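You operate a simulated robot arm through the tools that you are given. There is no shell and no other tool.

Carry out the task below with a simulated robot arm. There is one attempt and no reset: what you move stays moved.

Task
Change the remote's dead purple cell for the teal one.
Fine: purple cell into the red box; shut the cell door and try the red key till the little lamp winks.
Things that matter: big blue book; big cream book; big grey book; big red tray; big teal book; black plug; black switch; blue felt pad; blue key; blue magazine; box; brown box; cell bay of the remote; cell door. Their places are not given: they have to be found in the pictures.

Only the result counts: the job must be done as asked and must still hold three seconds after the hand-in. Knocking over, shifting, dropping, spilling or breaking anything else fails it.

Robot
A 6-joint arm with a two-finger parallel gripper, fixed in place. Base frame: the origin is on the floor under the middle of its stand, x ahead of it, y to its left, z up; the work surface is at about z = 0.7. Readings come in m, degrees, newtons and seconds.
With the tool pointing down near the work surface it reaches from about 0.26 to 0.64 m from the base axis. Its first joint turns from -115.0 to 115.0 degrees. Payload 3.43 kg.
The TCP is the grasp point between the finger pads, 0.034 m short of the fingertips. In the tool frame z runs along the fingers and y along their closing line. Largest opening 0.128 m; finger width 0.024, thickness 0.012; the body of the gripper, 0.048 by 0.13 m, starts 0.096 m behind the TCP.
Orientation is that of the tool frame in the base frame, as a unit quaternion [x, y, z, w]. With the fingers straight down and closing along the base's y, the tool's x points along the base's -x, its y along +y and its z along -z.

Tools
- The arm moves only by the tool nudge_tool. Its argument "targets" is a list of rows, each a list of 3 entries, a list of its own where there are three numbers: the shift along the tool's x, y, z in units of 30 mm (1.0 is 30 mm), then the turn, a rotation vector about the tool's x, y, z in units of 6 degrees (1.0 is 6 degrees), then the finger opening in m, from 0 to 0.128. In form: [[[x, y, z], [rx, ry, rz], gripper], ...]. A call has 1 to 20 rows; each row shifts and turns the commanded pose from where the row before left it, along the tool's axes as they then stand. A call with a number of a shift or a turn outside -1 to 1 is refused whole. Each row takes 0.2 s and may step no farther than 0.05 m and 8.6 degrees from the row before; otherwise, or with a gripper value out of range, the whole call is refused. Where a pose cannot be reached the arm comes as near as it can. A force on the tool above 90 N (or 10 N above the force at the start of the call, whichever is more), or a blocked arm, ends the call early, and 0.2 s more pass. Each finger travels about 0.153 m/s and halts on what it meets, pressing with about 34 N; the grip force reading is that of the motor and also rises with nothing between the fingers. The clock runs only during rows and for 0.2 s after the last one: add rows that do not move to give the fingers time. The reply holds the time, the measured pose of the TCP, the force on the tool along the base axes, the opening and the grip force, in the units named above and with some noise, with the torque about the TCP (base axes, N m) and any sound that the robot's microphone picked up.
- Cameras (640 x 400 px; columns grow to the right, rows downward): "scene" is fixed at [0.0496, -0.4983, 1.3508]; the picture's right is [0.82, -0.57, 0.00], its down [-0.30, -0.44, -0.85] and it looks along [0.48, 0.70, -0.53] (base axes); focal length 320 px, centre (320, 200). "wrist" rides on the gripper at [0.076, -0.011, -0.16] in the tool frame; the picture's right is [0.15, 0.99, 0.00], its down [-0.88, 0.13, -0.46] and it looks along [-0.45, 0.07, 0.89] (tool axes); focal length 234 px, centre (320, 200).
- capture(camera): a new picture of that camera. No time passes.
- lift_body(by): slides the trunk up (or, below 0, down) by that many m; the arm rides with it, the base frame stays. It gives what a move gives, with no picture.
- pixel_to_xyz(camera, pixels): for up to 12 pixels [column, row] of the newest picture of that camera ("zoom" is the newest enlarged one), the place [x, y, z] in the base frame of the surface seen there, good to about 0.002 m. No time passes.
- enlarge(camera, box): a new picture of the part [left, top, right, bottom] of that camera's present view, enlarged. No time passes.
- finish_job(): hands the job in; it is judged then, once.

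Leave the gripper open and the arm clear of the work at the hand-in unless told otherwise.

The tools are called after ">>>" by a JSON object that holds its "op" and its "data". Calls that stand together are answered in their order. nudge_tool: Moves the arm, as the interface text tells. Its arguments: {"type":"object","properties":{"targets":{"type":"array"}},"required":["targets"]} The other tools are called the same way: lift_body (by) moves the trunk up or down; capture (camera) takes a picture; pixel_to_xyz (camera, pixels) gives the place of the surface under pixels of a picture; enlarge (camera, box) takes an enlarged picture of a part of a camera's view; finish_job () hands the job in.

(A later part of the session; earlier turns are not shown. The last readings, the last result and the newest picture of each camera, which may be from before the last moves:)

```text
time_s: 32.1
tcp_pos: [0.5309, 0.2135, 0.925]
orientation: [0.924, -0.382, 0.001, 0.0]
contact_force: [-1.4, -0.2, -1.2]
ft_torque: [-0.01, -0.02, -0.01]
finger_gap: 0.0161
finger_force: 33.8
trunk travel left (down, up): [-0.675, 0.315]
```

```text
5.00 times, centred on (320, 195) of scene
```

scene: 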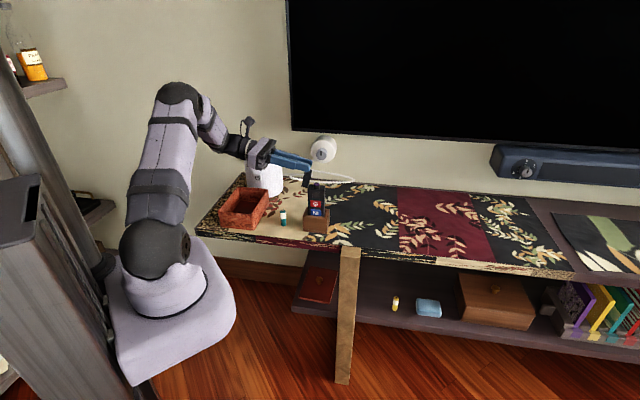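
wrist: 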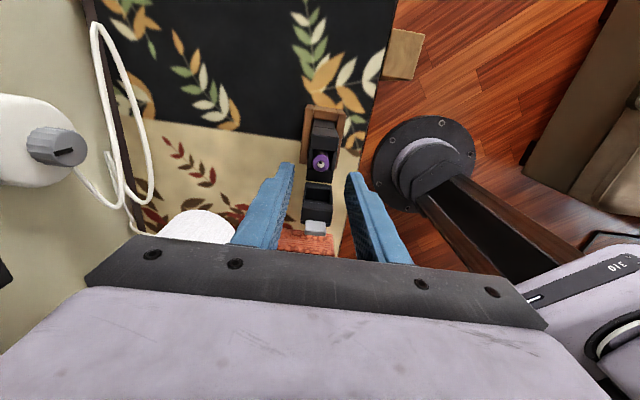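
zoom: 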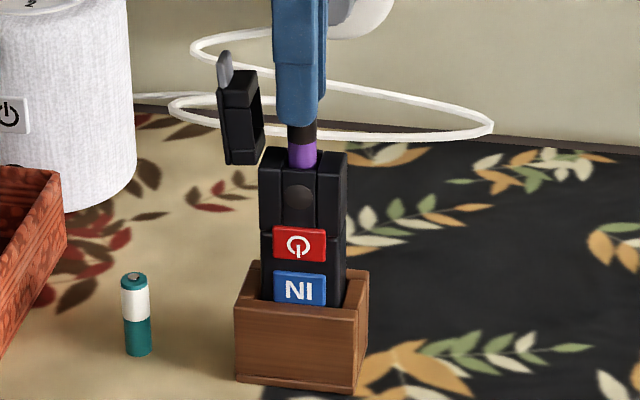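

Only the cell rises; the remote stays. I lift it to z≈1.06, well above the open cap.

>>> {"op": "nudge_tool", "data": {"targets": [[[0, 0, -0.6], [0, 0, 0], 0.008], [[0, 0, -0.8], [0, 0, 0], 0.008], [[0, 0, -0.8], [0, 0, 0], 0.008], [[0, 0, -0.8], [0, 0, 0], 0.008], [[0, 0, -0.8], [0, 0, 0], 0.008], [[0, 0, -0.7], [0, 0, 0], 0.008], [[0, 0, 0], [0, 0, 0], 0.008]]}}

>>> {"op": "enlarge", "data": {"camera": "scene", "box": [270, 100, 370, 235]}}

```text
time_s: 33.8
tcp_pos: [0.532, 0.2147, 1.048]
orientation: [0.924, -0.383, 0.0, 0.0]
contact_force: [-0.3, 0.4, -0.6]
ft_torque: [0.02, 0.0, 0.0]
finger_gap: 0.0159
finger_force: 33.9
out of reach, approached as far as the arm can: row 6
trunk travel left (down, up): [-0.675, 0.315]
```

```text
2.96 times, centred on (320, 168) of scene
```

zoom: 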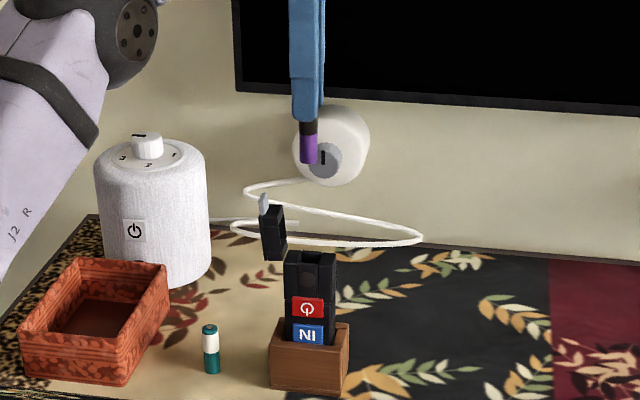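

The arm reached its height limit at z 1.048, enough. I read the cell's lower end before carrying it.

>>> {"op": "pixel_to_xyz", "data": {"camera": "zoom", "pixels": [[309, 158], [309, 140], [309, 125], [272, 200], [95, 320], [150, 300], [130, 265], [60, 300]]}}

```text
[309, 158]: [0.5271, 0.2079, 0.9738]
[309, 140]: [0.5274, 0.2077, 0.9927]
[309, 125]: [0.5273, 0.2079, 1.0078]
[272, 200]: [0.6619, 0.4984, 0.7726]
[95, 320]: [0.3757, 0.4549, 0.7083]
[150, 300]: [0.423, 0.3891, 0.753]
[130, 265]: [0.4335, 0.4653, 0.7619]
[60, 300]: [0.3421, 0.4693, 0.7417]
```

Cell bottom is about 77 mm below the TCP (z 0.971), clear of the tab at ~0.925. I carry it along −u to above the red box centre (u −0.037, v 0.55).

>>> {"op": "nudge_tool", "data": {"targets": [[[-0.968, -0.08, 0], [0, 0, 0], 0.008], [[-0.968, -0.08, 0], [0, 0, 0], 0.008], [[-0.968, -0.08, 0], [0, 0, 0], 0.008], [[-0.968, -0.08, 0], [0, 0, 0], 0.008], [[-0.968, -0.08, 0], [0, 0, 0], 0.008], [[-0.968, -0.08, 0], [0, 0, 0], 0.008], [[-0.968, -0.08, 0], [0, 0, 0], 0.008], [[-0.968, -0.08, 0], [0, 0, 0], 0.008], [[-0.968, -0.08, 0], [0, 0, 0], 0.008], [[0, 0, 0], [0, 0, 0], 0.008]]}}

>>> {"op": "capture", "data": {"camera": "wrist"}}

>>> {"op": "capture", "data": {"camera": "scene"}}

```text
time_s: 36.0
tcp_pos: [0.3631, 0.4143, 1.0479]
orientation: [0.924, -0.383, 0.0, -0.001]
contact_force: [-0.5, 0.2, -0.4]
ft_torque: [0.01, -0.01, -0.02]
finger_gap: 0.0161
finger_force: 34.1
trunk travel left (down, up): [-0.675, 0.315]
```

```text
taken
```

wrist: 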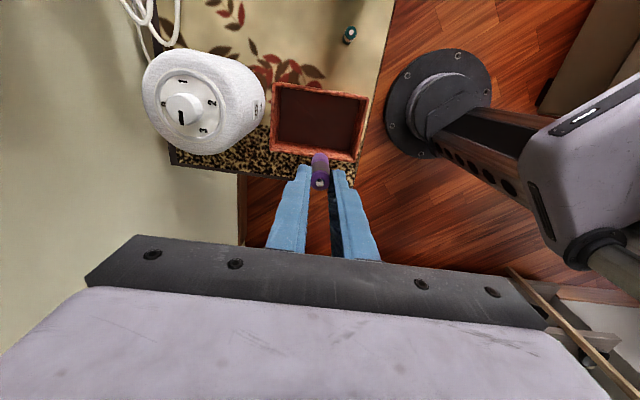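

```text
taken
```

scene: 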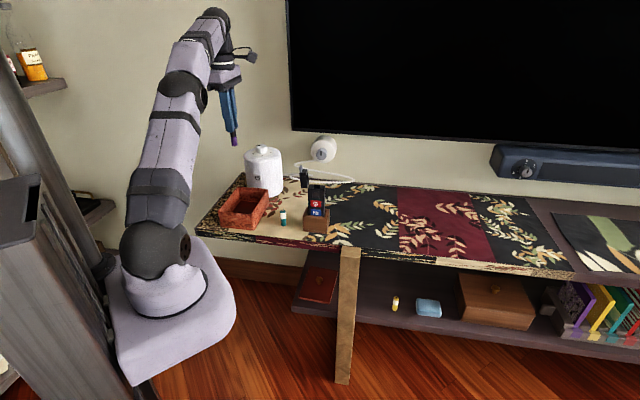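

The cell hangs at (320,180) beyond the box in perspective. I verify the box rim corners in this picture.

>>> {"op": "pixel_to_xyz", "data": {"camera": "wrist", "pixels": [[276, 86], [365, 99], [357, 155], [274, 150], [320, 125], [300, 100], [345, 140], [263, 100], [200, 100], [240, 140]]}}

```text
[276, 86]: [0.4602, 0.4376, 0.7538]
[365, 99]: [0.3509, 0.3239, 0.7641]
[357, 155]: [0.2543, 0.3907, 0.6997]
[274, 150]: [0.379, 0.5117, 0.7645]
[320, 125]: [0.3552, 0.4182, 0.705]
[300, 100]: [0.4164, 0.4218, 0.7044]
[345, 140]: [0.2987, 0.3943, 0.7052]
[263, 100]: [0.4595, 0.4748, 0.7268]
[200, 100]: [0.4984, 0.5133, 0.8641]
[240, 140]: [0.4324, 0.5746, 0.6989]
```

Box centre confirmed at u −0.037, v 0.554, floor z 0.705. I lower 263 mm so the cell's bottom ends about 3 mm above the floor of the box.

>>> {"op": "nudge_tool", "data": {"targets": [[[0, -0.05, 0.97], [0, 0, 0], 0.008], [[0, 0, 0.97], [0, 0, 0], 0.008], [[0, 0, 0.97], [0, 0, 0], 0.008], [[0, 0, 0.97], [0, 0, 0], 0.008], [[0, 0, 0.97], [0, 0, 0], 0.008], [[0, 0, 0.97], [0, 0, 0], 0.008], [[0, 0, 0.97], [0, 0, 0], 0.008], [[0, 0, 0.97], [0, 0, 0], 0.008], [[0, 0, 0.6], [0, 0, 0], 0.008], [[0, 0, 0.3], [0, 0, 0], 0.008], [[0, 0, 0], [0, 0, 0], 0.008]]}}

>>> {"op": "enlarge", "data": {"camera": "scene", "box": [205, 120, 305, 245]}}

>>> {"op": "capture", "data": {"camera": "wrist"}}

```text
time_s: 38.4
tcp_pos: [0.3648, 0.4147, 0.7878]
orientation: [0.924, -0.382, 0.0, 0.0]
contact_force: [0.1, 0.5, -0.7]
ft_torque: [0.01, -0.01, 0.0]
finger_gap: 0.0157
finger_force: 33.4
trunk travel left (down, up): [-0.675, 0.315]
```

```text
3.20 times, centred on (255, 182) of scene
```

zoom: 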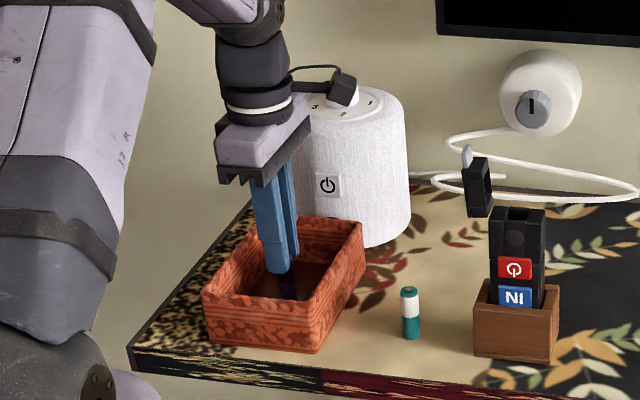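

```text
taken
```

wrist: 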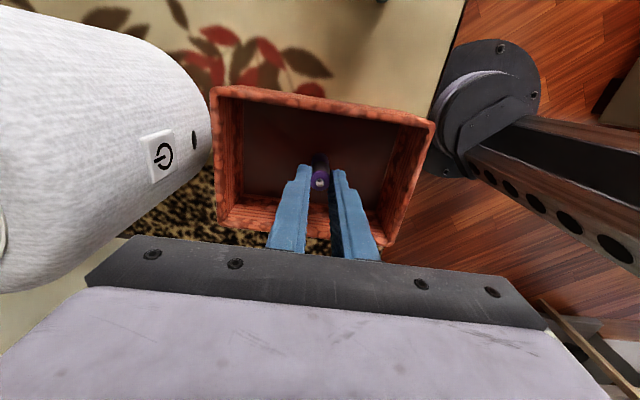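

The cell is inside the box, just above its floor. I lower 5 mm more and release.

>>> {"op": "nudge_tool", "data": {"targets": [[[0, 0, 0.1], [0, 0, 0], 0.008], [[0, 0, 0.08], [0, 0, 0], 0.008], [[0, 0, 0], [0, 0, 0], 0.03], [[0, 0, 0], [0, 0, 0], 0.045], [[0, 0, 0], [0, 0, 0], 0.045]]}}

>>> {"op": "capture", "data": {"camera": "wrist"}}

```text
time_s: 39.5
tcp_pos: [0.3642, 0.4145, 0.7833]
orientation: [0.924, -0.382, 0.0, 0.001]
contact_force: [0.1, 0.1, 0.7]
ft_torque: [0.01, 0.0, 0.0]
finger_gap: 0.0452
finger_force: 0.0
trunk travel left (down, up): [-0.675, 0.315]
```

```text
taken
```

wrist: 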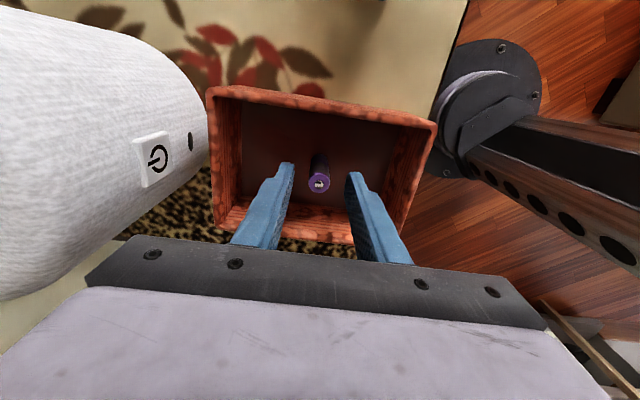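

The purple cell stands inside the red box. I rise straight up to z≈1.0 and begin turning the tool by 180° so the camera will be on the −u side (away from the open cap) when I grip the teal cell.

>>> {"op": "nudge_tool", "data": {"targets": [[[0, 0, -0.9], [0, 0, 0], 0.045], [[0, 0, -0.9], [0, 0, 0], 0.045], [[0, 0, -0.9], [0, 0, 0], 0.045], [[0, 0, -0.9], [0, 0, 0], 0.045], [[0, 0, -0.9], [0, 0, 0], 0.045], [[0, 0, -0.9], [0, 0, 0], 0.045], [[0, 0, -0.9], [0, 0, 0], 0.045], [[0, 0, -0.9], [0, 0, 0], 0.045], [[0, 0, 0], [0, 0, 1], 0.045], [[0, 0, 0], [0, 0, 1], 0.045], [[0, 0, 0], [0, 0, 1], 0.045], [[0, 0, 0], [0, 0, 1], 0.045], [[0, 0, 0], [0, 0, 1], 0.045], [[0, 0, 0], [0, 0, 1], 0.045], [[0, 0, 0], [0, 0, 1], 0.045], [[0, 0, 0], [0, 0, 1], 0.045], [[0, 0, 0], [0, 0, 1], 0.045], [[0, 0, 0], [0, 0, 1], 0.045]]}}

>>> {"op": "nudge_tool", "data": {"targets": [[[0, 0, 0], [0, 0, 1], 0.045], [[0, 0, 0], [0, 0, 1], 0.045], [[0, 0, 0], [0, 0, 1], 0.045], [[0, 0, 0], [0, 0, 1], 0.045], [[0, 0, 0], [0, 0, 1], 0.045], [[0, 0, 0], [0, 0, 1], 0.045], [[0, 0, 0], [0, 0, 1], 0.045], [[0, 0, 0], [0, 0, 1], 0.045], [[0, 0, 0], [0, 0, 1], 0.045], [[0, 0, 0], [0, 0, 1], 0.045], [[0, 0, 0], [0, 0, 1], 0.045], [[0, 0, 0], [0, 0, 1], 0.045], [[0, 0, 0], [0, 0, 1], 0.045], [[0, 0, 0], [0, 0, 1], 0.045], [[0, 0, 0], [0, 0, 1], 0.045], [[0, 0, 0], [0, 0, 1], 0.045], [[0, 0, 0], [0, 0, 1], 0.045], [[0, 0, 0], [0, 0, 1], 0.045], [[0, 0, 0], [0, 0, 1], 0.045], [[0, 0, 0], [0, 0, 1], 0.045]]}}

>>> {"op": "capture", "data": {"camera": "scene"}}

```text
time_s: 43.4
tcp_pos: [0.3627, 0.4142, 0.9988]
orientation: [-0.608, 0.794, 0.0, 0.0]
contact_force: [-0.4, 0.5, 0.8]
ft_torque: [-0.04, 0.01, 0.0]
finger_gap: 0.0454
finger_force: 0.0
trunk travel left (down, up): [-0.675, 0.315]
```

```text
time_s: 47.5
tcp_pos: [0.3642, 0.4142, 0.9991]
orientation: [0.384, 0.923, 0.0, 0.0]
contact_force: [-0.3, -0.4, -0.6]
ft_torque: [0.0, -0.01, -0.01]
finger_gap: 0.0451
finger_force: 0.1
trunk travel left (down, up): [-0.675, 0.315]
```

```text
taken
```

scene: 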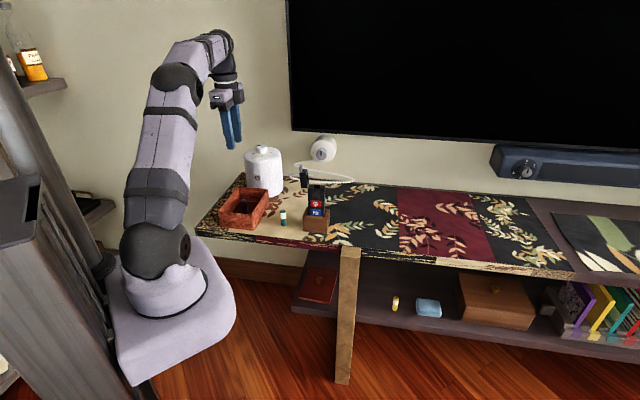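

The tool's x now points along −u. I move to above the teal cell (u≈0.112, v≈0.518) at z≈1.0 and look.

>>> {"op": "nudge_tool", "data": {"targets": [[[-0.98, -0.21, 0], [0, 0, 0], 0.045], [[-0.98, -0.21, 0], [0, 0, 0], 0.045], [[-0.98, -0.21, 0], [0, 0, 0], 0.045], [[-0.98, -0.21, 0], [0, 0, 0], 0.045], [[-0.98, -0.21, 0], [0, 0, 0], 0.045], [[0, 0, 0], [0, 0, 0], 0.045]]}}

>>> {"op": "capture", "data": {"camera": "wrist"}}

```text
time_s: 49.0
tcp_pos: [0.4459, 0.2883, 0.9993]
orientation: [0.383, 0.924, 0.0, 0.0]
contact_force: [-0.4, -0.4, 0.5]
ft_torque: [-0.02, -0.03, -0.01]
finger_gap: 0.0454
finger_force: 0.1
trunk travel left (down, up): [-0.675, 0.315]
```

```text
taken
```

wrist: 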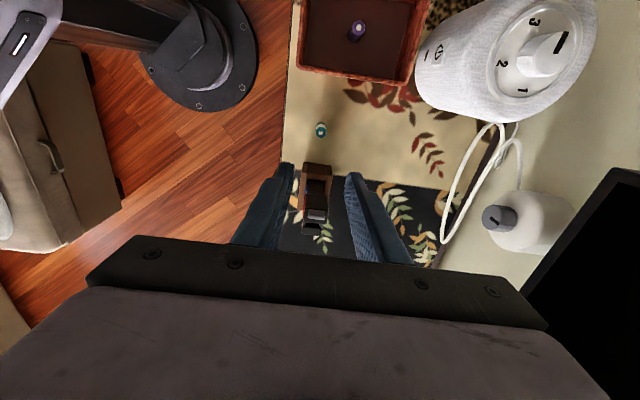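

The teal cell is at (321,130). I zoom on it for accurate coordinates.

>>> {"op": "enlarge", "data": {"camera": "wrist", "box": [306, 115, 336, 145]}}

```text
13.33 times, centred on (321, 130) of wrist
```

zoom: 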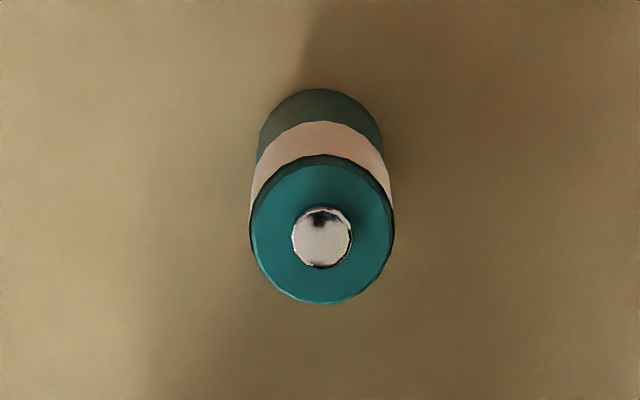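

>>> {"op": "pixel_to_xyz", "data": {"camera": "zoom", "pixels": [[321, 240], [270, 230], [375, 230], [321, 185], [321, 290], [260, 230], [385, 230], [321, 170], [321, 297], [480, 300]]}}

```text
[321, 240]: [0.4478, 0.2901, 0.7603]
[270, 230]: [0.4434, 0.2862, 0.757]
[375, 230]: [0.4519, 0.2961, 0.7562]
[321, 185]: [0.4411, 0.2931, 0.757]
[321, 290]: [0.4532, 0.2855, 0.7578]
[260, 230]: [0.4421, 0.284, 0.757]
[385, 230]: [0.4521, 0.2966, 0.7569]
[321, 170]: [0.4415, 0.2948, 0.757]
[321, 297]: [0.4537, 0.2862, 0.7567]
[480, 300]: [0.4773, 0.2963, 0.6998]
```

Teal cell centre is u 0.1112, v 0.5215, ring top z 0.757. I correct 2.3 mm in v and go down to z≈0.84 first.

>>> {"op": "nudge_tool", "data": {"targets": [[[0, 0.08, 0.9], [0, 0, 0], 0.045], [[0, 0, 0.9], [0, 0, 0], 0.045], [[0, 0, 0.9], [0, 0, 0], 0.045], [[0, 0, 0.9], [0, 0, 0], 0.045], [[0, 0, 0.9], [0, 0, 0], 0.045], [[0, 0, 0.8], [0, 0, 0], 0.045], [[0, 0, 0], [0, 0, 0], 0.045], [[0, 0, 0], [0, 0, 0], 0.045]]}}

>>> {"op": "enlarge", "data": {"camera": "wrist", "box": [270, 120, 370, 220]}}

>>> {"op": "enlarge", "data": {"camera": "scene", "box": [240, 130, 340, 235]}}

```text
time_s: 50.8
tcp_pos: [0.4483, 0.2909, 0.8392]
orientation: [0.383, 0.924, 0.0, 0.001]
contact_force: [-0.3, 0.1, 0.4]
ft_torque: [-0.01, 0.0, 0.01]
finger_gap: 0.045
finger_force: 0.1
trunk travel left (down, up): [-0.675, 0.315]
```

```text
4.00 times, centred on (320, 170) of wrist
```

zoom: 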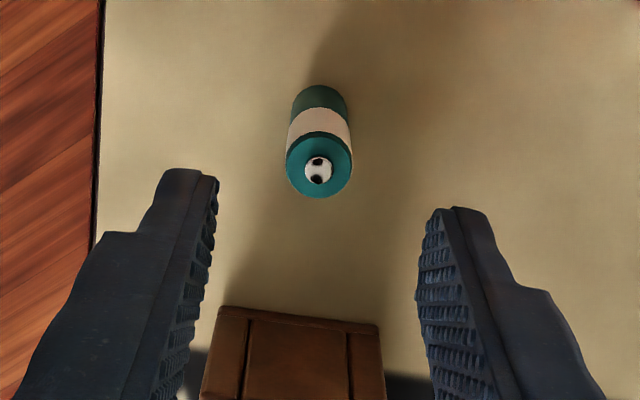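

```text
3.81 times, centred on (290, 182) of scene
```

zoom: 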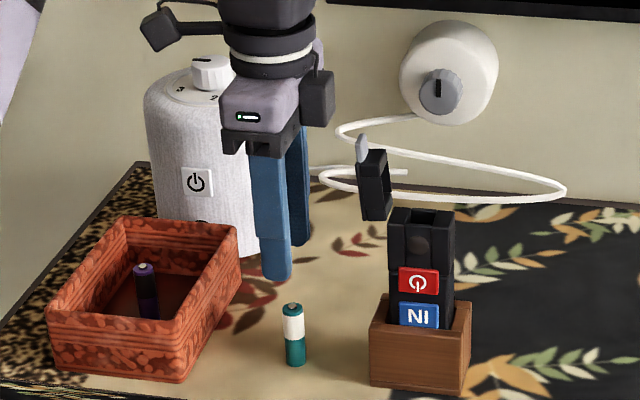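

I notice a dark block on the gripper's +u side at zoom (317,95). I measure its extent against the open cap before lowering further.

>>> {"op": "pixel_to_xyz", "data": {"camera": "zoom", "pixels": [[330, 110], [330, 80], [310, 110], [318, 122], [332, 95], [290, 110], [362, 145], [364, 180], [366, 210], [285, 320], [410, 150], [272, 270]]}}

```text
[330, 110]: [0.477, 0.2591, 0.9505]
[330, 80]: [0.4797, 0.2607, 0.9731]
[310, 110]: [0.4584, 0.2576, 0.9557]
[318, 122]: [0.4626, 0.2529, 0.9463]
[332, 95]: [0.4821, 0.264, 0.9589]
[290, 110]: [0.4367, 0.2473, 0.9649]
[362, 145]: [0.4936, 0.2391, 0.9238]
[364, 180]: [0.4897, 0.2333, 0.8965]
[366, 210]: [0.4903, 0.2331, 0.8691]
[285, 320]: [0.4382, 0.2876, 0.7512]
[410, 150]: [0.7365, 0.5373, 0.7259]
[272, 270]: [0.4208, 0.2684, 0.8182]
```

The block reaches u 0.155 and the cap starts at u 0.18, so there is 25 mm clearance. I lower 58 mm to TCP z≈0.781, tips about 10 mm below the ring top.

>>> {"op": "nudge_tool", "data": {"targets": [[[0, -0.03, 0.7], [0, 0, 0], 0.045], [[0, 0, 0.7], [0, 0, 0], 0.045], [[0, 0, 0.53], [0, 0, 0], 0.045], [[0, 0, 0], [0, 0, 0], 0.045], [[0, 0, 0], [0, 0, 0], 0.045]]}}

>>> {"op": "enlarge", "data": {"camera": "wrist", "box": [270, 120, 370, 220]}}

>>> {"op": "enlarge", "data": {"camera": "scene", "box": [260, 160, 330, 235]}}

```text
time_s: 52.0
tcp_pos: [0.4466, 0.2892, 0.7827]
orientation: [0.383, 0.924, 0.0, 0.0]
contact_force: [-0.4, 0.2, 0.6]
ft_torque: [0.02, -0.01, 0.01]
finger_gap: 0.0454
finger_force: 0.1
trunk travel left (down, up): [-0.675, 0.315]
```

```text
4.00 times, centred on (320, 170) of wrist
```

zoom: 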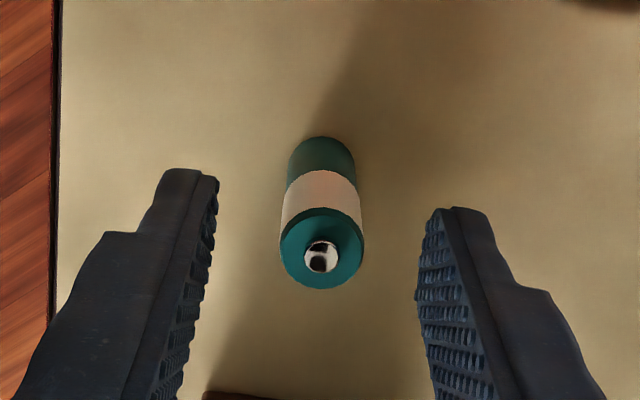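

```text
5.33 times, centred on (295, 198) of scene
```

zoom: 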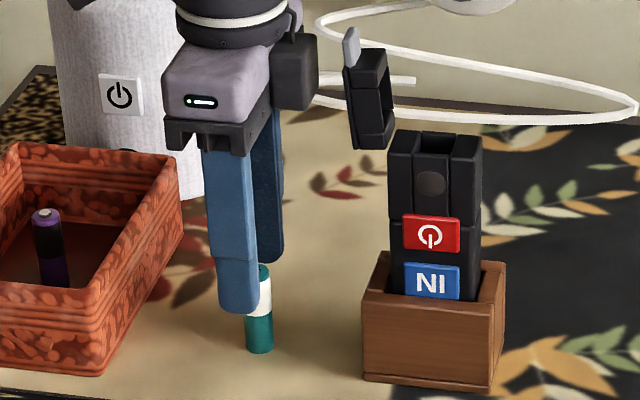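

The cell is centred between the pads, as with the purple one. I close.

>>> {"op": "nudge_tool", "data": {"targets": [[[0, 0, 0], [0, 0, 0], 0.025], [[0, 0, 0], [0, 0, 0], 0.008], [[0, 0, 0], [0, 0, 0], 0.008], [[0, 0, 0], [0, 0, 0], 0.008]]}}

>>> {"op": "enlarge", "data": {"camera": "wrist", "box": [270, 120, 370, 220]}}

```text
time_s: 53.0
tcp_pos: [0.447, 0.2895, 0.7822]
orientation: [0.383, 0.924, 0.001, 0.0]
contact_force: [0.7, -0.1, 0.2]
ft_torque: [0.0, 0.01, 0.02]
finger_gap: 0.0163
finger_force: 34.3
trunk travel left (down, up): [-0.675, 0.315]
```

```text
4.00 times, centred on (320, 170) of wrist
```

zoom: 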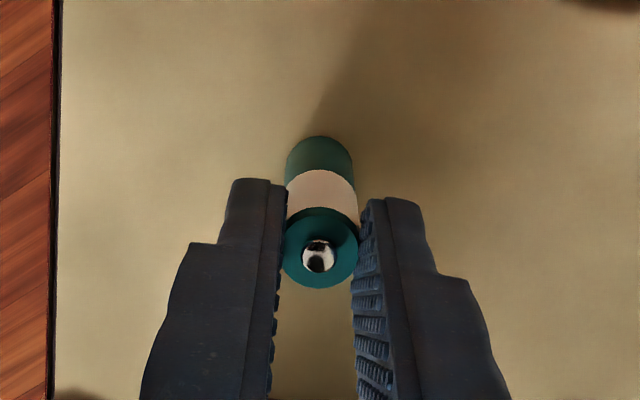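

Gripped at 16.3 mm. I lift straight up 258 mm to z≈1.04.

>>> {"op": "nudge_tool", "data": {"targets": [[[0, 0, -0.3], [0, 0, 0], 0.008], [[0, 0, -0.8], [0, 0, 0], 0.008], [[0, 0, -0.95], [0, 0, 0], 0.008], [[0, 0, -0.95], [0, 0, 0], 0.008], [[0, 0, -0.95], [0, 0, 0], 0.008], [[0, 0, -0.95], [0, 0, 0], 0.008], [[0, 0, -0.95], [0, 0, 0], 0.008], [[0, 0, -0.95], [0, 0, 0], 0.008], [[0, 0, -0.95], [0, 0, 0], 0.008], [[0, 0, -0.85], [0, 0, 0], 0.008], [[0, 0, 0], [0, 0, 0], 0.008]]}}

>>> {"op": "enlarge", "data": {"camera": "scene", "box": [240, 90, 340, 235]}}

```text
time_s: 55.4
tcp_pos: [0.4459, 0.2879, 1.0398]
orientation: [0.383, 0.924, 0.0, 0.0]
contact_force: [-0.4, 0.7, -1.1]
ft_torque: [-0.02, -0.04, 0.01]
finger_gap: 0.0163
finger_force: 33.9
trunk travel left (down, up): [-0.675, 0.315]
```

```text
2.76 times, centred on (290, 162) of scene
```

zoom: 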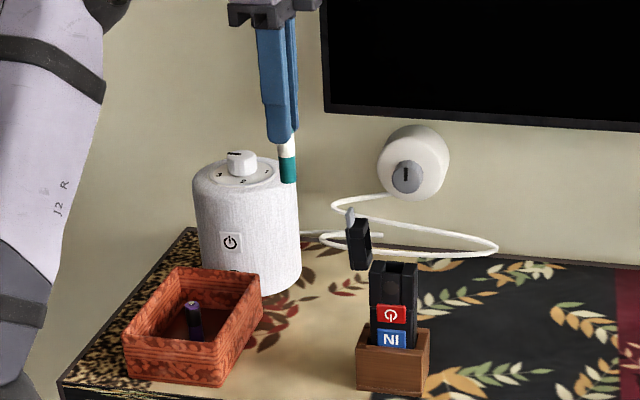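

Teal cell held well, bottom about 81 mm below the TCP. I move it over the bay (u 0.2248, v 0.5255) and lower to TCP z≈0.955, so the bottom stays ~17 mm above the bay.

>>> {"op": "nudge_tool", "data": {"targets": [[[-0.945, 0.04, 0], [0, 0, 0], 0.008], [[-0.945, 0.04, 0], [0, 0, 0], 0.008], [[-0.945, 0.04, 0], [0, 0, 0], 0.008], [[-0.945, 0.04, 0], [0, 0, 0], 0.008], [[0, 0, 0.7], [0, 0, 0], 0.008], [[0, 0, 0.7], [0, 0, 0], 0.008], [[0, 0, 0.7], [0, 0, 0], 0.008], [[0, 0, 0.7], [0, 0, 0], 0.008], [[0, 0, 0], [0, 0, 0], 0.008], [[0, 0, 0], [0, 0, 0], 0.008]]}}

>>> {"op": "enlarge", "data": {"camera": "scene", "box": [302, 155, 337, 200]}}

>>> {"op": "enlarge", "data": {"camera": "wrist", "box": [270, 120, 370, 220]}}

```text
time_s: 57.5
tcp_pos: [0.5302, 0.2131, 0.9557]
orientation: [0.383, 0.924, 0.0, 0.0]
contact_force: [-0.6, 0.1, 0.1]
ft_torque: [-0.01, -0.01, 0.0]
finger_gap: 0.0163
finger_force: 33.7
trunk travel left (down, up): [-0.675, 0.315]
```

```text
8.89 times, centred on (320, 178) of scene
```

zoom: 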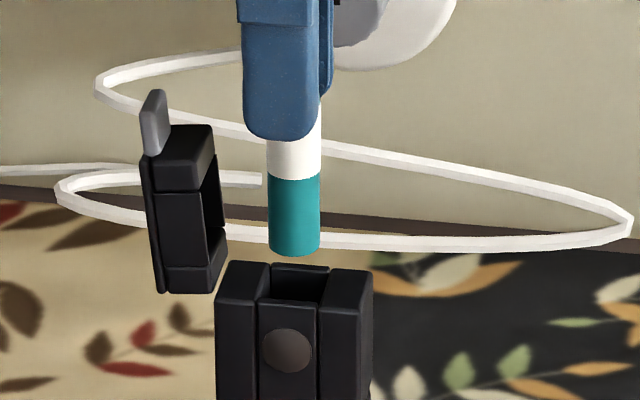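

```text
4.00 times, centred on (320, 170) of wrist
```

zoom: 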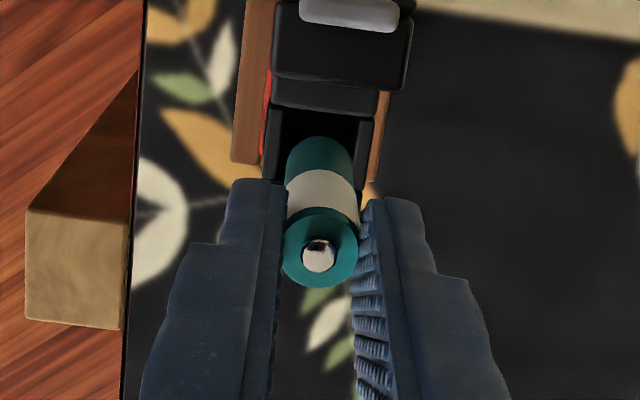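

Alignment looks good in the scene view (cell centre col 293 against bay centre ~294). I zoom the wrist view on the bay to check the v direction numerically.

>>> {"op": "enlarge", "data": {"camera": "wrist", "box": [300, 130, 350, 190]}}

>>> {"op": "pixel_to_xyz", "data": {"camera": "zoom", "pixels": [[215, 130], [400, 150], [250, 250], [385, 260], [320, 85], [320, 150], [265, 150], [360, 150], [275, 330], [375, 335], [320, 270], [310, 330]]}}

```text
6.67 times, centred on (325, 160) of wrist
```

zoom: 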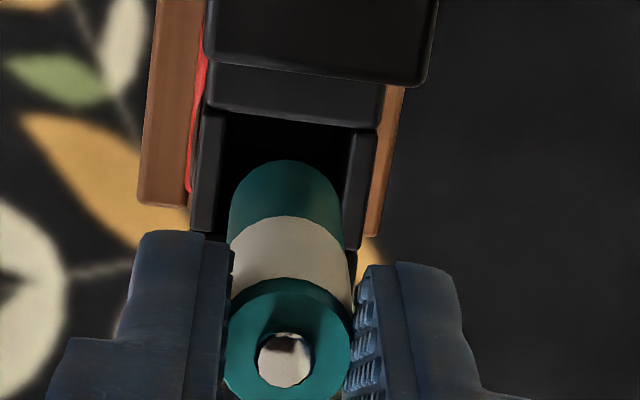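

```text
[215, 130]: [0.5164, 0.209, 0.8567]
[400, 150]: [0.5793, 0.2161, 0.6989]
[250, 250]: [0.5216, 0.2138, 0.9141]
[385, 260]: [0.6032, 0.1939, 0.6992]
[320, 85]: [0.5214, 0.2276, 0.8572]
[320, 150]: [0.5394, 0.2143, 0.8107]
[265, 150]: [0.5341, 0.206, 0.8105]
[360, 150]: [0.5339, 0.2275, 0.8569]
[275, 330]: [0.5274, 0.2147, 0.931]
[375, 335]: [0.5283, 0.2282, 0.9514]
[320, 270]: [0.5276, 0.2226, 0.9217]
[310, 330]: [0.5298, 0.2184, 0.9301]
```

The bay inside spans v 0.5138–0.5366 (centre 0.525), its floor is at z 0.811; the cell is centred within 1 mm. I lower 60 mm into the bay in small steps, watching the force.

>>> {"op": "nudge_tool", "data": {"targets": [[[0, 0, 0.35], [0, 0, 0], 0.008], [[0, 0, 0.35], [0, 0, 0], 0.008], [[0, 0, 0.35], [0, 0, 0], 0.008], [[0, 0, 0.35], [0, 0, 0], 0.008], [[0, 0, 0.3], [0, 0, 0], 0.008], [[0, 0, 0.3], [0, 0, 0], 0.008], [[0, 0, 0], [0, 0, 0], 0.008]]}}

>>> {"op": "enlarge", "data": {"camera": "scene", "box": [302, 160, 337, 200]}}

```text
time_s: 59.1
tcp_pos: [0.5293, 0.2138, 0.8954]
orientation: [0.382, 0.924, 0.0, 0.0]
contact_force: [0.3, -0.7, -0.3]
ft_torque: [-0.01, 0.04, 0.04]
finger_gap: 0.0162
finger_force: 34.0
trunk travel left (down, up): [-0.675, 0.315]
```

```text
10.00 times, centred on (320, 180) of scene
```

zoom: 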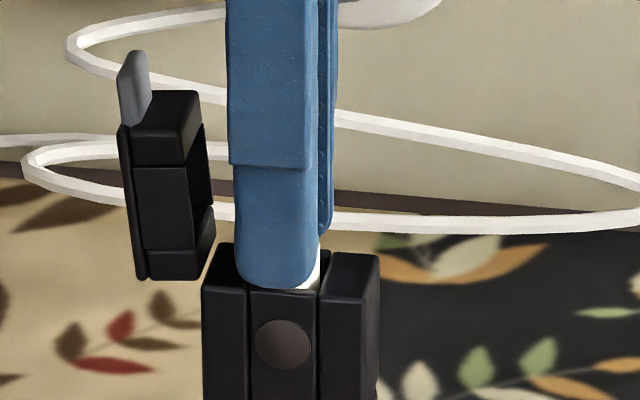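

The cell slid in freely. I lower another ~2.5 mm in tiny steps to seat it.

>>> {"op": "nudge_tool", "data": {"targets": [[[0, 0, 0.04], [0, 0, 0], 0.008], [[0, 0, 0.04], [0, 0, 0], 0.008], [[0, 0, 0], [0, 0, 0], 0.008]]}}

>>> {"op": "enlarge", "data": {"camera": "wrist", "box": [270, 120, 370, 220]}}

```text
time_s: 60.0
tcp_pos: [0.5308, 0.2132, 0.8942]
orientation: [0.383, 0.924, 0.001, 0.001]
contact_force: [0.9, -0.4, 7.7]
ft_torque: [-0.06, -0.02, -0.03]
finger_gap: 0.016
finger_force: 34.5
trunk travel left (down, up): [-0.675, 0.315]
```

```text
4.00 times, centred on (320, 170) of wrist
```

zoom: 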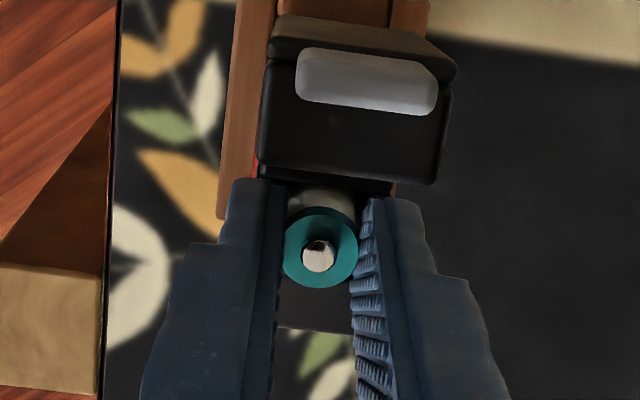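

The upward force of 7.7 N says the cell is seated on the bay floor. I release it.

>>> {"op": "nudge_tool", "data": {"targets": [[[0, 0, 0], [0, 0, 0], 0.025], [[0, 0, 0], [0, 0, 0], 0.045], [[0, 0, 0], [0, 0, 0], 0.045]]}}

>>> {"op": "enlarge", "data": {"camera": "wrist", "box": [270, 120, 370, 220]}}

>>> {"op": "enlarge", "data": {"camera": "scene", "box": [295, 155, 345, 235]}}

```text
time_s: 60.8
tcp_pos: [0.5293, 0.2135, 0.8939]
orientation: [0.382, 0.924, 0.0, 0.0]
contact_force: [0.1, 0.5, -0.4]
ft_torque: [0.01, 0.0, -0.03]
finger_gap: 0.0451
finger_force: 0.0
trunk travel left (down, up): [-0.675, 0.315]
```

```text
4.00 times, centred on (320, 170) of wrist
```

zoom: 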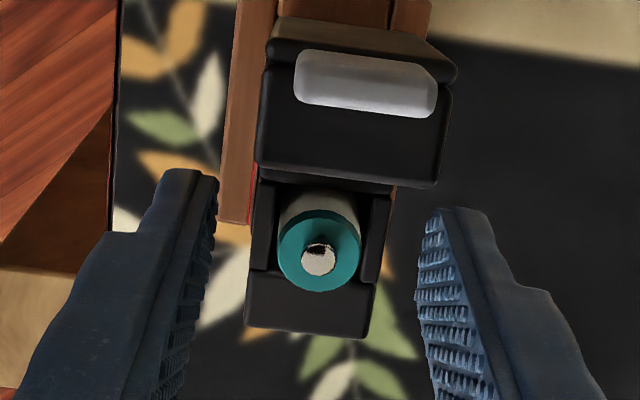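

```text
5.00 times, centred on (320, 195) of scene
```

zoom: 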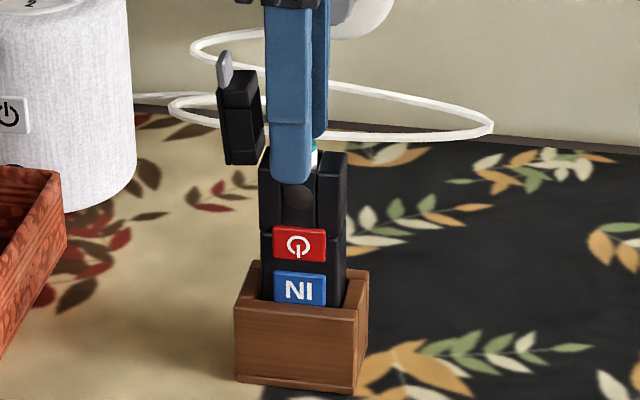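

The teal cell stands in the bay, nub up. I rise 120 mm straight up and check the bay.

>>> {"op": "nudge_tool", "data": {"targets": [[[0, 0, -0.8], [0, 0, 0], 0.045], [[0, 0, -0.8], [0, 0, 0], 0.045], [[0, 0, -0.8], [0, 0, 0], 0.045], [[0, 0, -0.8], [0, 0, 0], 0.045], [[0, 0, -0.8], [0, 0, 0], 0.045], [[0, 0, 0], [0, 0, 0], 0.045]]}}

>>> {"op": "enlarge", "data": {"camera": "scene", "box": [302, 160, 337, 200]}}

>>> {"op": "capture", "data": {"camera": "wrist"}}

```text
time_s: 62.1
tcp_pos: [0.5296, 0.2131, 1.0143]
orientation: [0.383, 0.924, 0.0, -0.001]
contact_force: [-0.1, -0.8, -0.3]
ft_torque: [0.02, -0.01, 0.0]
finger_gap: 0.0453
finger_force: 0.1
trunk travel left (down, up): [-0.675, 0.315]
```

```text
10.00 times, centred on (320, 180) of scene
```

zoom: 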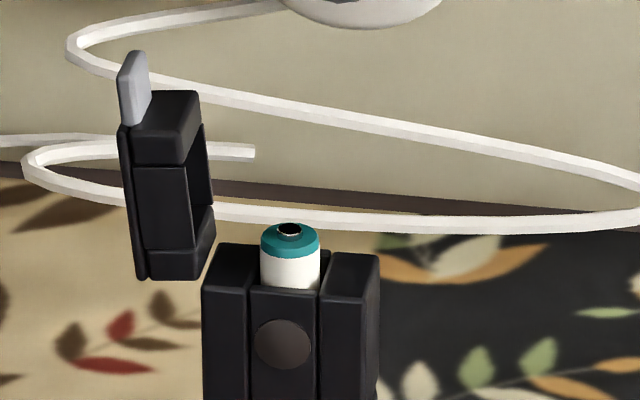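

```text
taken
```

wrist: 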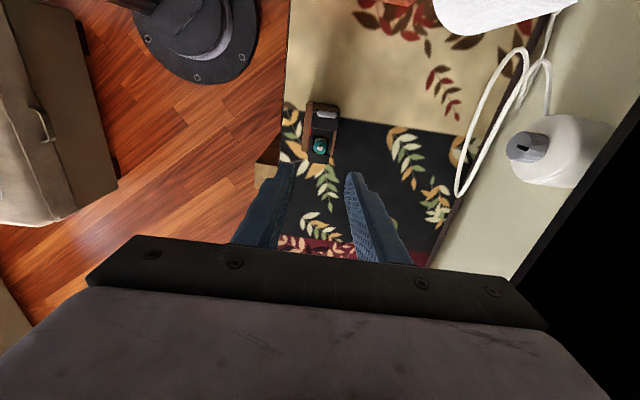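

The teal cell sits exactly like the purple one did. To shut the cap without tipping anything, I will re-grip the tab the same way and swing it back. First I move to u≈0.146 and turn the tool −180° so its x points along +u again.

>>> {"op": "nudge_tool", "data": {"targets": [[[0.87, -0.03, 0], [0, 0, 0], 0.045], [[0.87, -0.03, 0], [0, 0, 0], 0.045], [[0.87, -0.03, 0], [0, 0, 0], 0.045], [[0, 0, 0], [0, 0, -1], 0.045], [[0, 0, 0], [0, 0, -1], 0.045], [[0, 0, 0], [0, 0, -1], 0.045], [[0, 0, 0], [0, 0, -1], 0.045], [[0, 0, 0], [0, 0, -1], 0.045], [[0, 0, 0], [0, 0, -1], 0.045], [[0, 0, 0], [0, 0, -1], 0.045], [[0, 0, 0], [0, 0, -1], 0.045], [[0, 0, 0], [0, 0, -1], 0.045], [[0, 0, 0], [0, 0, -1], 0.045], [[0, 0, 0], [0, 0, -1], 0.045], [[0, 0, 0], [0, 0, -1], 0.045], [[0, 0, 0], [0, 0, -1], 0.045], [[0, 0, 0], [0, 0, -1], 0.045], [[0, 0, 0], [0, 0, -1], 0.045], [[0, 0, 0], [0, 0, -1], 0.045]]}}

>>> {"op": "nudge_tool", "data": {"targets": [[[0, 0, 0], [0, 0, -1], 0.045], [[0, 0, 0], [0, 0, -1], 0.045], [[0, 0, 0], [0, 0, -1], 0.045], [[0, 0, 0], [0, 0, -1], 0.045], [[0, 0, 0], [0, 0, -1], 0.045], [[0, 0, 0], [0, 0, -1], 0.045], [[0, 0, 0], [0, 0, -1], 0.045], [[0, 0, 0], [0, 0, -1], 0.045], [[0, 0, 0], [0, 0, -1], 0.045], [[0, 0, 0], [0, 0, -1], 0.045], [[0, 0, 0], [0, 0, -1], 0.045], [[0, 0, 0], [0, 0, -1], 0.045], [[0, 0, 0], [0, 0, -1], 0.045], [[0, 0, 0], [0, 0, -1], 0.045], [[0, 0, 0], [0, 0, 0], 0.045]]}}

```text
time_s: 66.2
tcp_pos: [0.4726, 0.2673, 1.0143]
orientation: [-0.431, 0.903, 0.0, -0.001]
contact_force: [0.5, 0.2, -1.3]
ft_torque: [0.0, -0.02, -0.06]
finger_gap: 0.0452
finger_force: 0.1
trunk travel left (down, up): [-0.675, 0.315]
```

```text
time_s: 69.3
tcp_pos: [0.4722, 0.2656, 1.0146]
orientation: [0.924, -0.382, 0.0, 0.0]
contact_force: [-0.7, 0.3, 0.8]
ft_torque: [-0.01, -0.01, -0.01]
finger_gap: 0.0452
finger_force: 0.0
trunk travel left (down, up): [-0.675, 0.315]
```

The tool is again with x along +u at u 0.146, v 0.522. I tilt it +96° so the fingers point along +u, as they were when I released the tab.

>>> {"op": "nudge_tool", "data": {"targets": [[[0, -0.05, 0], [0, 1, 0], 0.045], [[0, 0, 0], [0, 1, 0], 0.045], [[0, 0, 0], [0, 1, 0], 0.045], [[0, 0, 0], [0, 1, 0], 0.045], [[0, 0, 0], [0, 1, 0], 0.045], [[0, 0, 0], [0, 1, 0], 0.045], [[0, 0, 0], [0, 1, 0], 0.045], [[0, 0, 0], [0, 1, 0], 0.045], [[0, 0, 0], [0, 1, 0], 0.045], [[0, 0, 0], [0, 1, 0], 0.045], [[0, 0, 0], [0, 1, 0], 0.045], [[0, 0, 0], [0, 1, 0], 0.045], [[0, 0, 0], [0, 1, 0], 0.045], [[0, 0, 0], [0, 1, 0], 0.045], [[0, 0, 0], [0, 1, 0], 0.045], [[0, 0, 0], [0, 1, 0], 0.045], [[0, 0, 0], [0, 0, 0], 0.045]]}}

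>>> {"op": "enlarge", "data": {"camera": "scene", "box": [270, 130, 345, 210]}}

```text
time_s: 73.0
tcp_pos: [0.4736, 0.2675, 1.0128]
orientation: [0.618, -0.256, 0.687, 0.285]
contact_force: [0.6, 0.4, 0.5]
ft_torque: [0.0, -0.01, 0.01]
finger_gap: 0.0451
finger_force: 0.0
trunk travel left (down, up): [-0.675, 0.315]
```

```text
5.00 times, centred on (308, 170) of scene
```

zoom: 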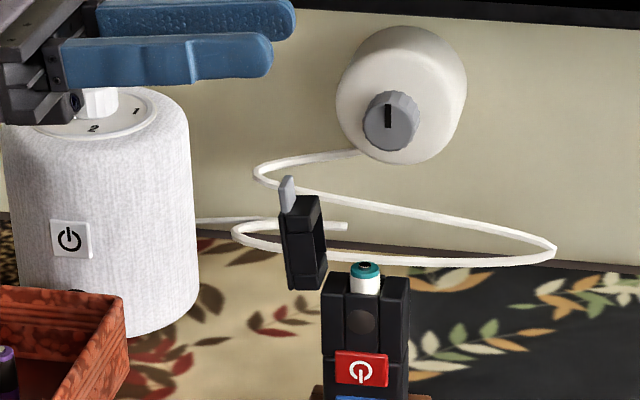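

Pose matches the one after the earlier release within ~1 mm. I descend 90 mm back around the tab.

>>> {"op": "nudge_tool", "data": {"targets": [[[-1, 0, 0], [0, 0, 0], 0.045], [[-1, 0, 0], [0, 0, 0], 0.045], [[-0.6, 0, 0], [0, 0, 0], 0.045], [[-0.4, 0, 0], [0, 0, 0], 0.045], [[0, 0, 0], [0, 0, 0], 0.045]]}}

>>> {"op": "enlarge", "data": {"camera": "scene", "box": [295, 160, 345, 210]}}

>>> {"op": "capture", "data": {"camera": "wrist"}}

```text
time_s: 74.2
tcp_pos: [0.481, 0.2599, 0.9239]
orientation: [0.618, -0.255, 0.687, 0.284]
contact_force: [1.1, 0.2, -0.6]
ft_torque: [0.0, 0.02, 0.0]
finger_gap: 0.0451
finger_force: 0.0
trunk travel left (down, up): [-0.675, 0.315]
```

```text
8.00 times, centred on (320, 185) of scene
```

zoom: 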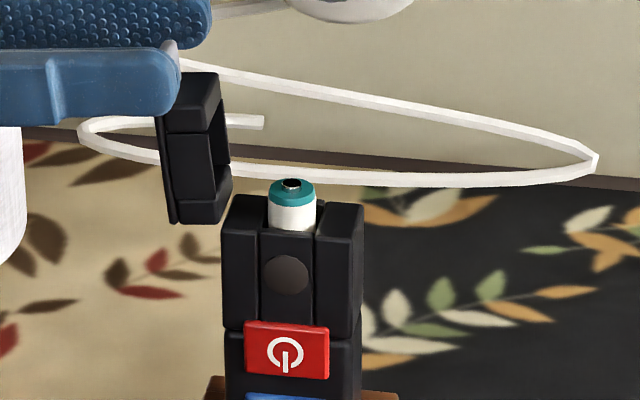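

```text
taken
```

wrist: 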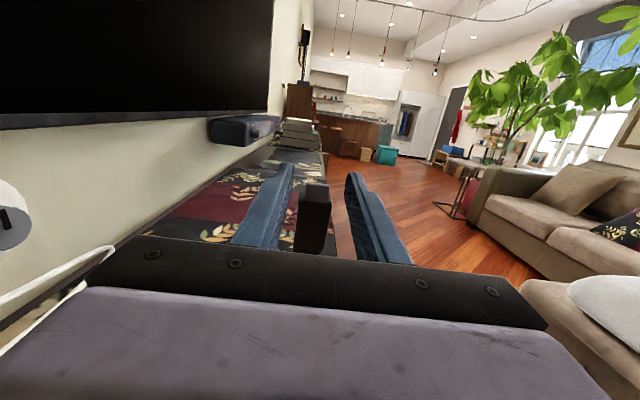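

The tab sits between the fingers at wrist (315,195). I close on it.

>>> {"op": "nudge_tool", "data": {"targets": [[[0, 0, 0], [0, 0, 0], 0.028], [[0, 0, 0], [0, 0, 0], 0.01], [[0, 0, 0], [0, 0, 0], 0.01], [[0, 0, 0], [0, 0, 0], 0.01]]}}

>>> {"op": "enlarge", "data": {"camera": "scene", "box": [295, 160, 345, 210]}}

```text
time_s: 75.2
tcp_pos: [0.4801, 0.2613, 0.9247]
orientation: [0.618, -0.256, 0.687, 0.285]
contact_force: [0.2, 0.3, -0.7]
ft_torque: [0.06, -0.06, 0.03]
finger_gap: 0.0188
finger_force: 33.8
trunk travel left (down, up): [-0.675, 0.315]
```

```text
8.00 times, centred on (320, 185) of scene
```

zoom: 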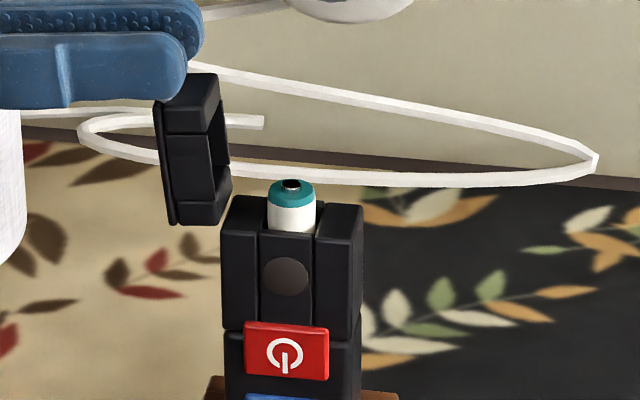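

Tab gripped at 18.8 mm again. I swing back 54° (18 rows of 3°) about the hinge.

>>> {"op": "nudge_tool", "data": {"targets": [[[0.0631, 0, 0.1221], [0, -0.5, 0], 0.01], [[0.0631, 0, 0.1221], [0, -0.5, 0], 0.01], [[0.0631, 0, 0.1221], [0, -0.5, 0], 0.01], [[0.0631, 0, 0.1221], [0, -0.5, 0], 0.01], [[0.0631, 0, 0.1221], [0, -0.5, 0], 0.01], [[0.0631, 0, 0.1221], [0, -0.5, 0], 0.01], [[0.0631, 0, 0.1221], [0, -0.5, 0], 0.01], [[0.0631, 0, 0.1221], [0, -0.5, 0], 0.01], [[0.0631, 0, 0.1221], [0, -0.5, 0], 0.01], [[0.0631, 0, 0.1221], [0, -0.5, 0], 0.01], [[0.0631, 0, 0.1221], [0, -0.5, 0], 0.01], [[0.0631, 0, 0.1221], [0, -0.5, 0], 0.01], [[0.0631, 0, 0.1221], [0, -0.5, 0], 0.01], [[0.0631, 0, 0.1221], [0, -0.5, 0], 0.01], [[0.0631, 0, 0.1221], [0, -0.5, 0], 0.01], [[0.0631, 0, 0.1221], [0, -0.5, 0], 0.01], [[0.0631, 0, 0.1221], [0, -0.5, 0], 0.01], [[0.0631, 0, 0.1221], [0, -0.5, 0], 0.01], [[0, 0, 0], [0, 0, 0], 0.01]]}}

>>> {"op": "enlarge", "data": {"camera": "scene", "box": [295, 160, 345, 235]}}

```text
time_s: 79.2
tcp_pos: [0.5302, 0.2091, 0.9325]
orientation: [0.862, -0.357, 0.331, 0.138]
contact_force: [0.9, 0.9, 0.1]
ft_torque: [0.09, 0.06, -0.02]
finger_gap: 0.0191
finger_force: 34.4
trunk travel left (down, up): [-0.675, 0.315]
```

```text
5.33 times, centred on (320, 198) of scene
```

zoom: 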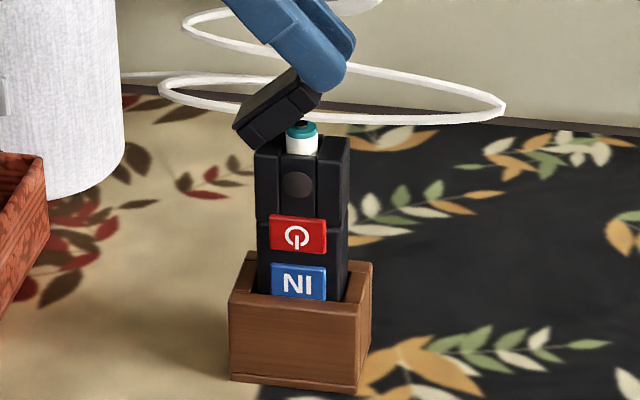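

Half closed at 42° with almost no force. I continue 36° more.

>>> {"op": "nudge_tool", "data": {"targets": [[[0.0631, 0, 0.1221], [0, -0.5, 0], 0.01], [[0.0631, 0, 0.1221], [0, -0.5, 0], 0.01], [[0.0631, 0, 0.1221], [0, -0.5, 0], 0.01], [[0.0631, 0, 0.1221], [0, -0.5, 0], 0.01], [[0.0631, 0, 0.1221], [0, -0.5, 0], 0.01], [[0.0631, 0, 0.1221], [0, -0.5, 0], 0.01], [[0.0631, 0, 0.1221], [0, -0.5, 0], 0.01], [[0.0631, 0, 0.1221], [0, -0.5, 0], 0.01], [[0.0631, 0, 0.1221], [0, -0.5, 0], 0.01], [[0.0631, 0, 0.1221], [0, -0.5, 0], 0.01], [[0.0631, 0, 0.1221], [0, -0.5, 0], 0.01], [[0.0631, 0, 0.1221], [0, -0.5, 0], 0.01], [[0, 0, 0], [0, 0, 0], 0.01]]}}

>>> {"op": "enlarge", "data": {"camera": "scene", "box": [302, 165, 337, 200]}}

```text
time_s: 82.0
tcp_pos: [0.5583, 0.182, 0.9031]
orientation: [0.922, -0.382, 0.049, 0.021]
contact_force: [0.8, -0.1, -0.4]
ft_torque: [0.07, -0.02, 0.02]
finger_gap: 0.019
finger_force: 33.7
trunk travel left (down, up): [-0.675, 0.315]
```

```text
11.43 times, centred on (320, 182) of scene
```

zoom: 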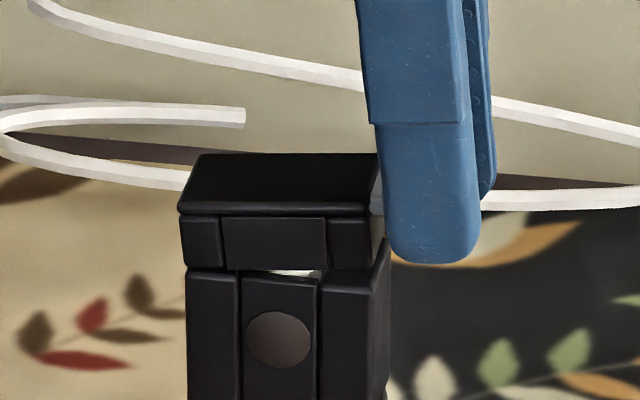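

About 5° remain. I do the final 6° and read the force.

>>> {"op": "nudge_tool", "data": {"targets": [[[0.0315, 0, 0.061], [0, -0.25, 0], 0.01], [[0.0315, 0, 0.061], [0, -0.25, 0], 0.01], [[0.0315, 0, 0.061], [0, -0.25, 0], 0.01], [[0.0315, 0, 0.061], [0, -0.25, 0], 0.01], [[0, 0, 0], [0, 0, 0], 0.01]]}}

>>> {"op": "enlarge", "data": {"camera": "scene", "box": [302, 165, 337, 200]}}

```text
time_s: 83.2
tcp_pos: [0.5617, 0.1795, 0.8979]
orientation: [0.924, -0.383, 0.0, 0.0]
contact_force: [0.9, -0.3, 0.8]
ft_torque: [-0.07, -0.15, -0.02]
finger_gap: 0.0188
finger_force: 34.0
trunk travel left (down, up): [-0.675, 0.315]
```

```text
11.43 times, centred on (320, 182) of scene
```

zoom: 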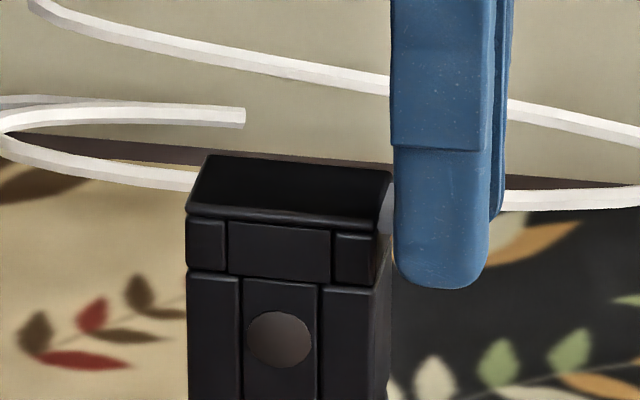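

The lid is back at its original height (TCP z 0.898 as at first gripping). I press down another ~1.5 mm to be sure, then release the tab.

>>> {"op": "nudge_tool", "data": {"targets": [[[0, 0, 0.05], [0, 0, 0], 0.01], [[0, 0, 0], [0, 0, 0], 0.01]]}}

>>> {"op": "enlarge", "data": {"camera": "scene", "box": [302, 165, 337, 200]}}

```text
time_s: 83.8
tcp_pos: [0.5602, 0.1796, 0.8972]
orientation: [0.924, -0.383, 0.002, -0.001]
contact_force: [0.6, -1.2, 9.1]
ft_torque: [0.08, 0.17, 0.02]
finger_gap: 0.0189
finger_force: 34.0
trunk travel left (down, up): [-0.675, 0.315]
```

```text
11.43 times, centred on (320, 182) of scene
```

zoom: 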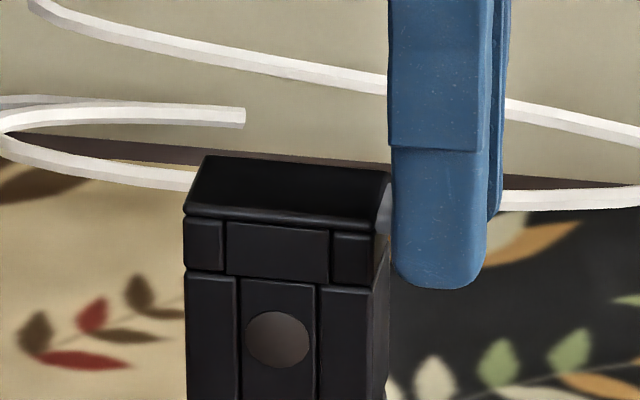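

The 9 N reaction shows the lid is against its stop: shut. I release and rise 90 mm.

>>> {"op": "nudge_tool", "data": {"targets": [[[0, 0, -0.04], [0, 0, 0], 0.01], [[0, 0, 0], [0, 0, 0], 0.03], [[0, 0, 0], [0, 0, 0], 0.045], [[0, 0, 0], [0, 0, 0], 0.045], [[0, 0, -0.6], [0, 0, 0], 0.045], [[0, 0, -0.8], [0, 0, 0], 0.045], [[0, 0, -0.8], [0, 0, 0], 0.045], [[0, 0, -0.8], [0, 0, 0], 0.045], [[0, 0, 0], [0, 0, 0], 0.045]]}}

>>> {"op": "enlarge", "data": {"camera": "scene", "box": [295, 160, 345, 235]}}

>>> {"op": "capture", "data": {"camera": "wrist"}}

```text
time_s: 85.8
tcp_pos: [0.5612, 0.1817, 0.988]
orientation: [0.924, -0.382, 0.001, 0.0]
contact_force: [0.6, -0.4, 0.3]
ft_torque: [-0.01, -0.01, -0.02]
finger_gap: 0.045
finger_force: 0.1
trunk travel left (down, up): [-0.675, 0.315]
```

```text
5.33 times, centred on (320, 198) of scene
```

zoom: 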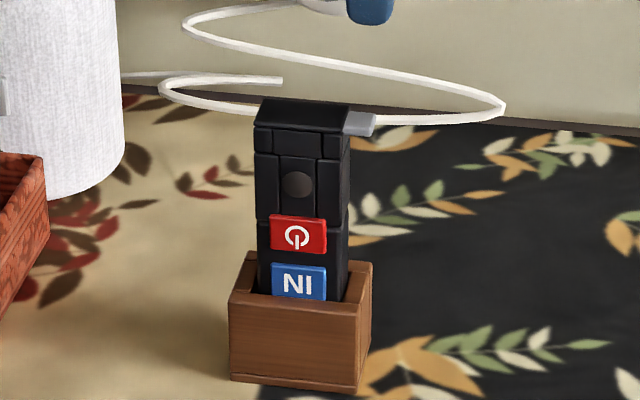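

```text
taken
```

wrist: 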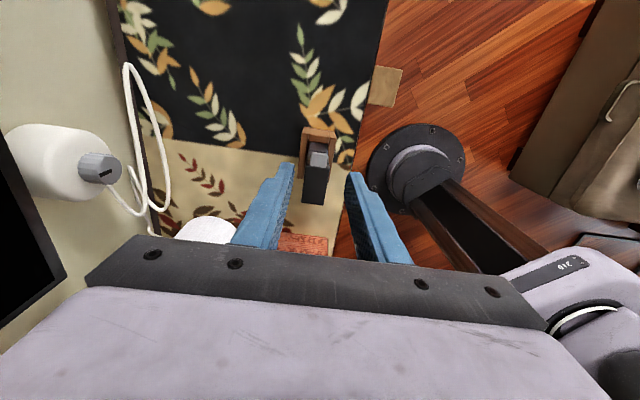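

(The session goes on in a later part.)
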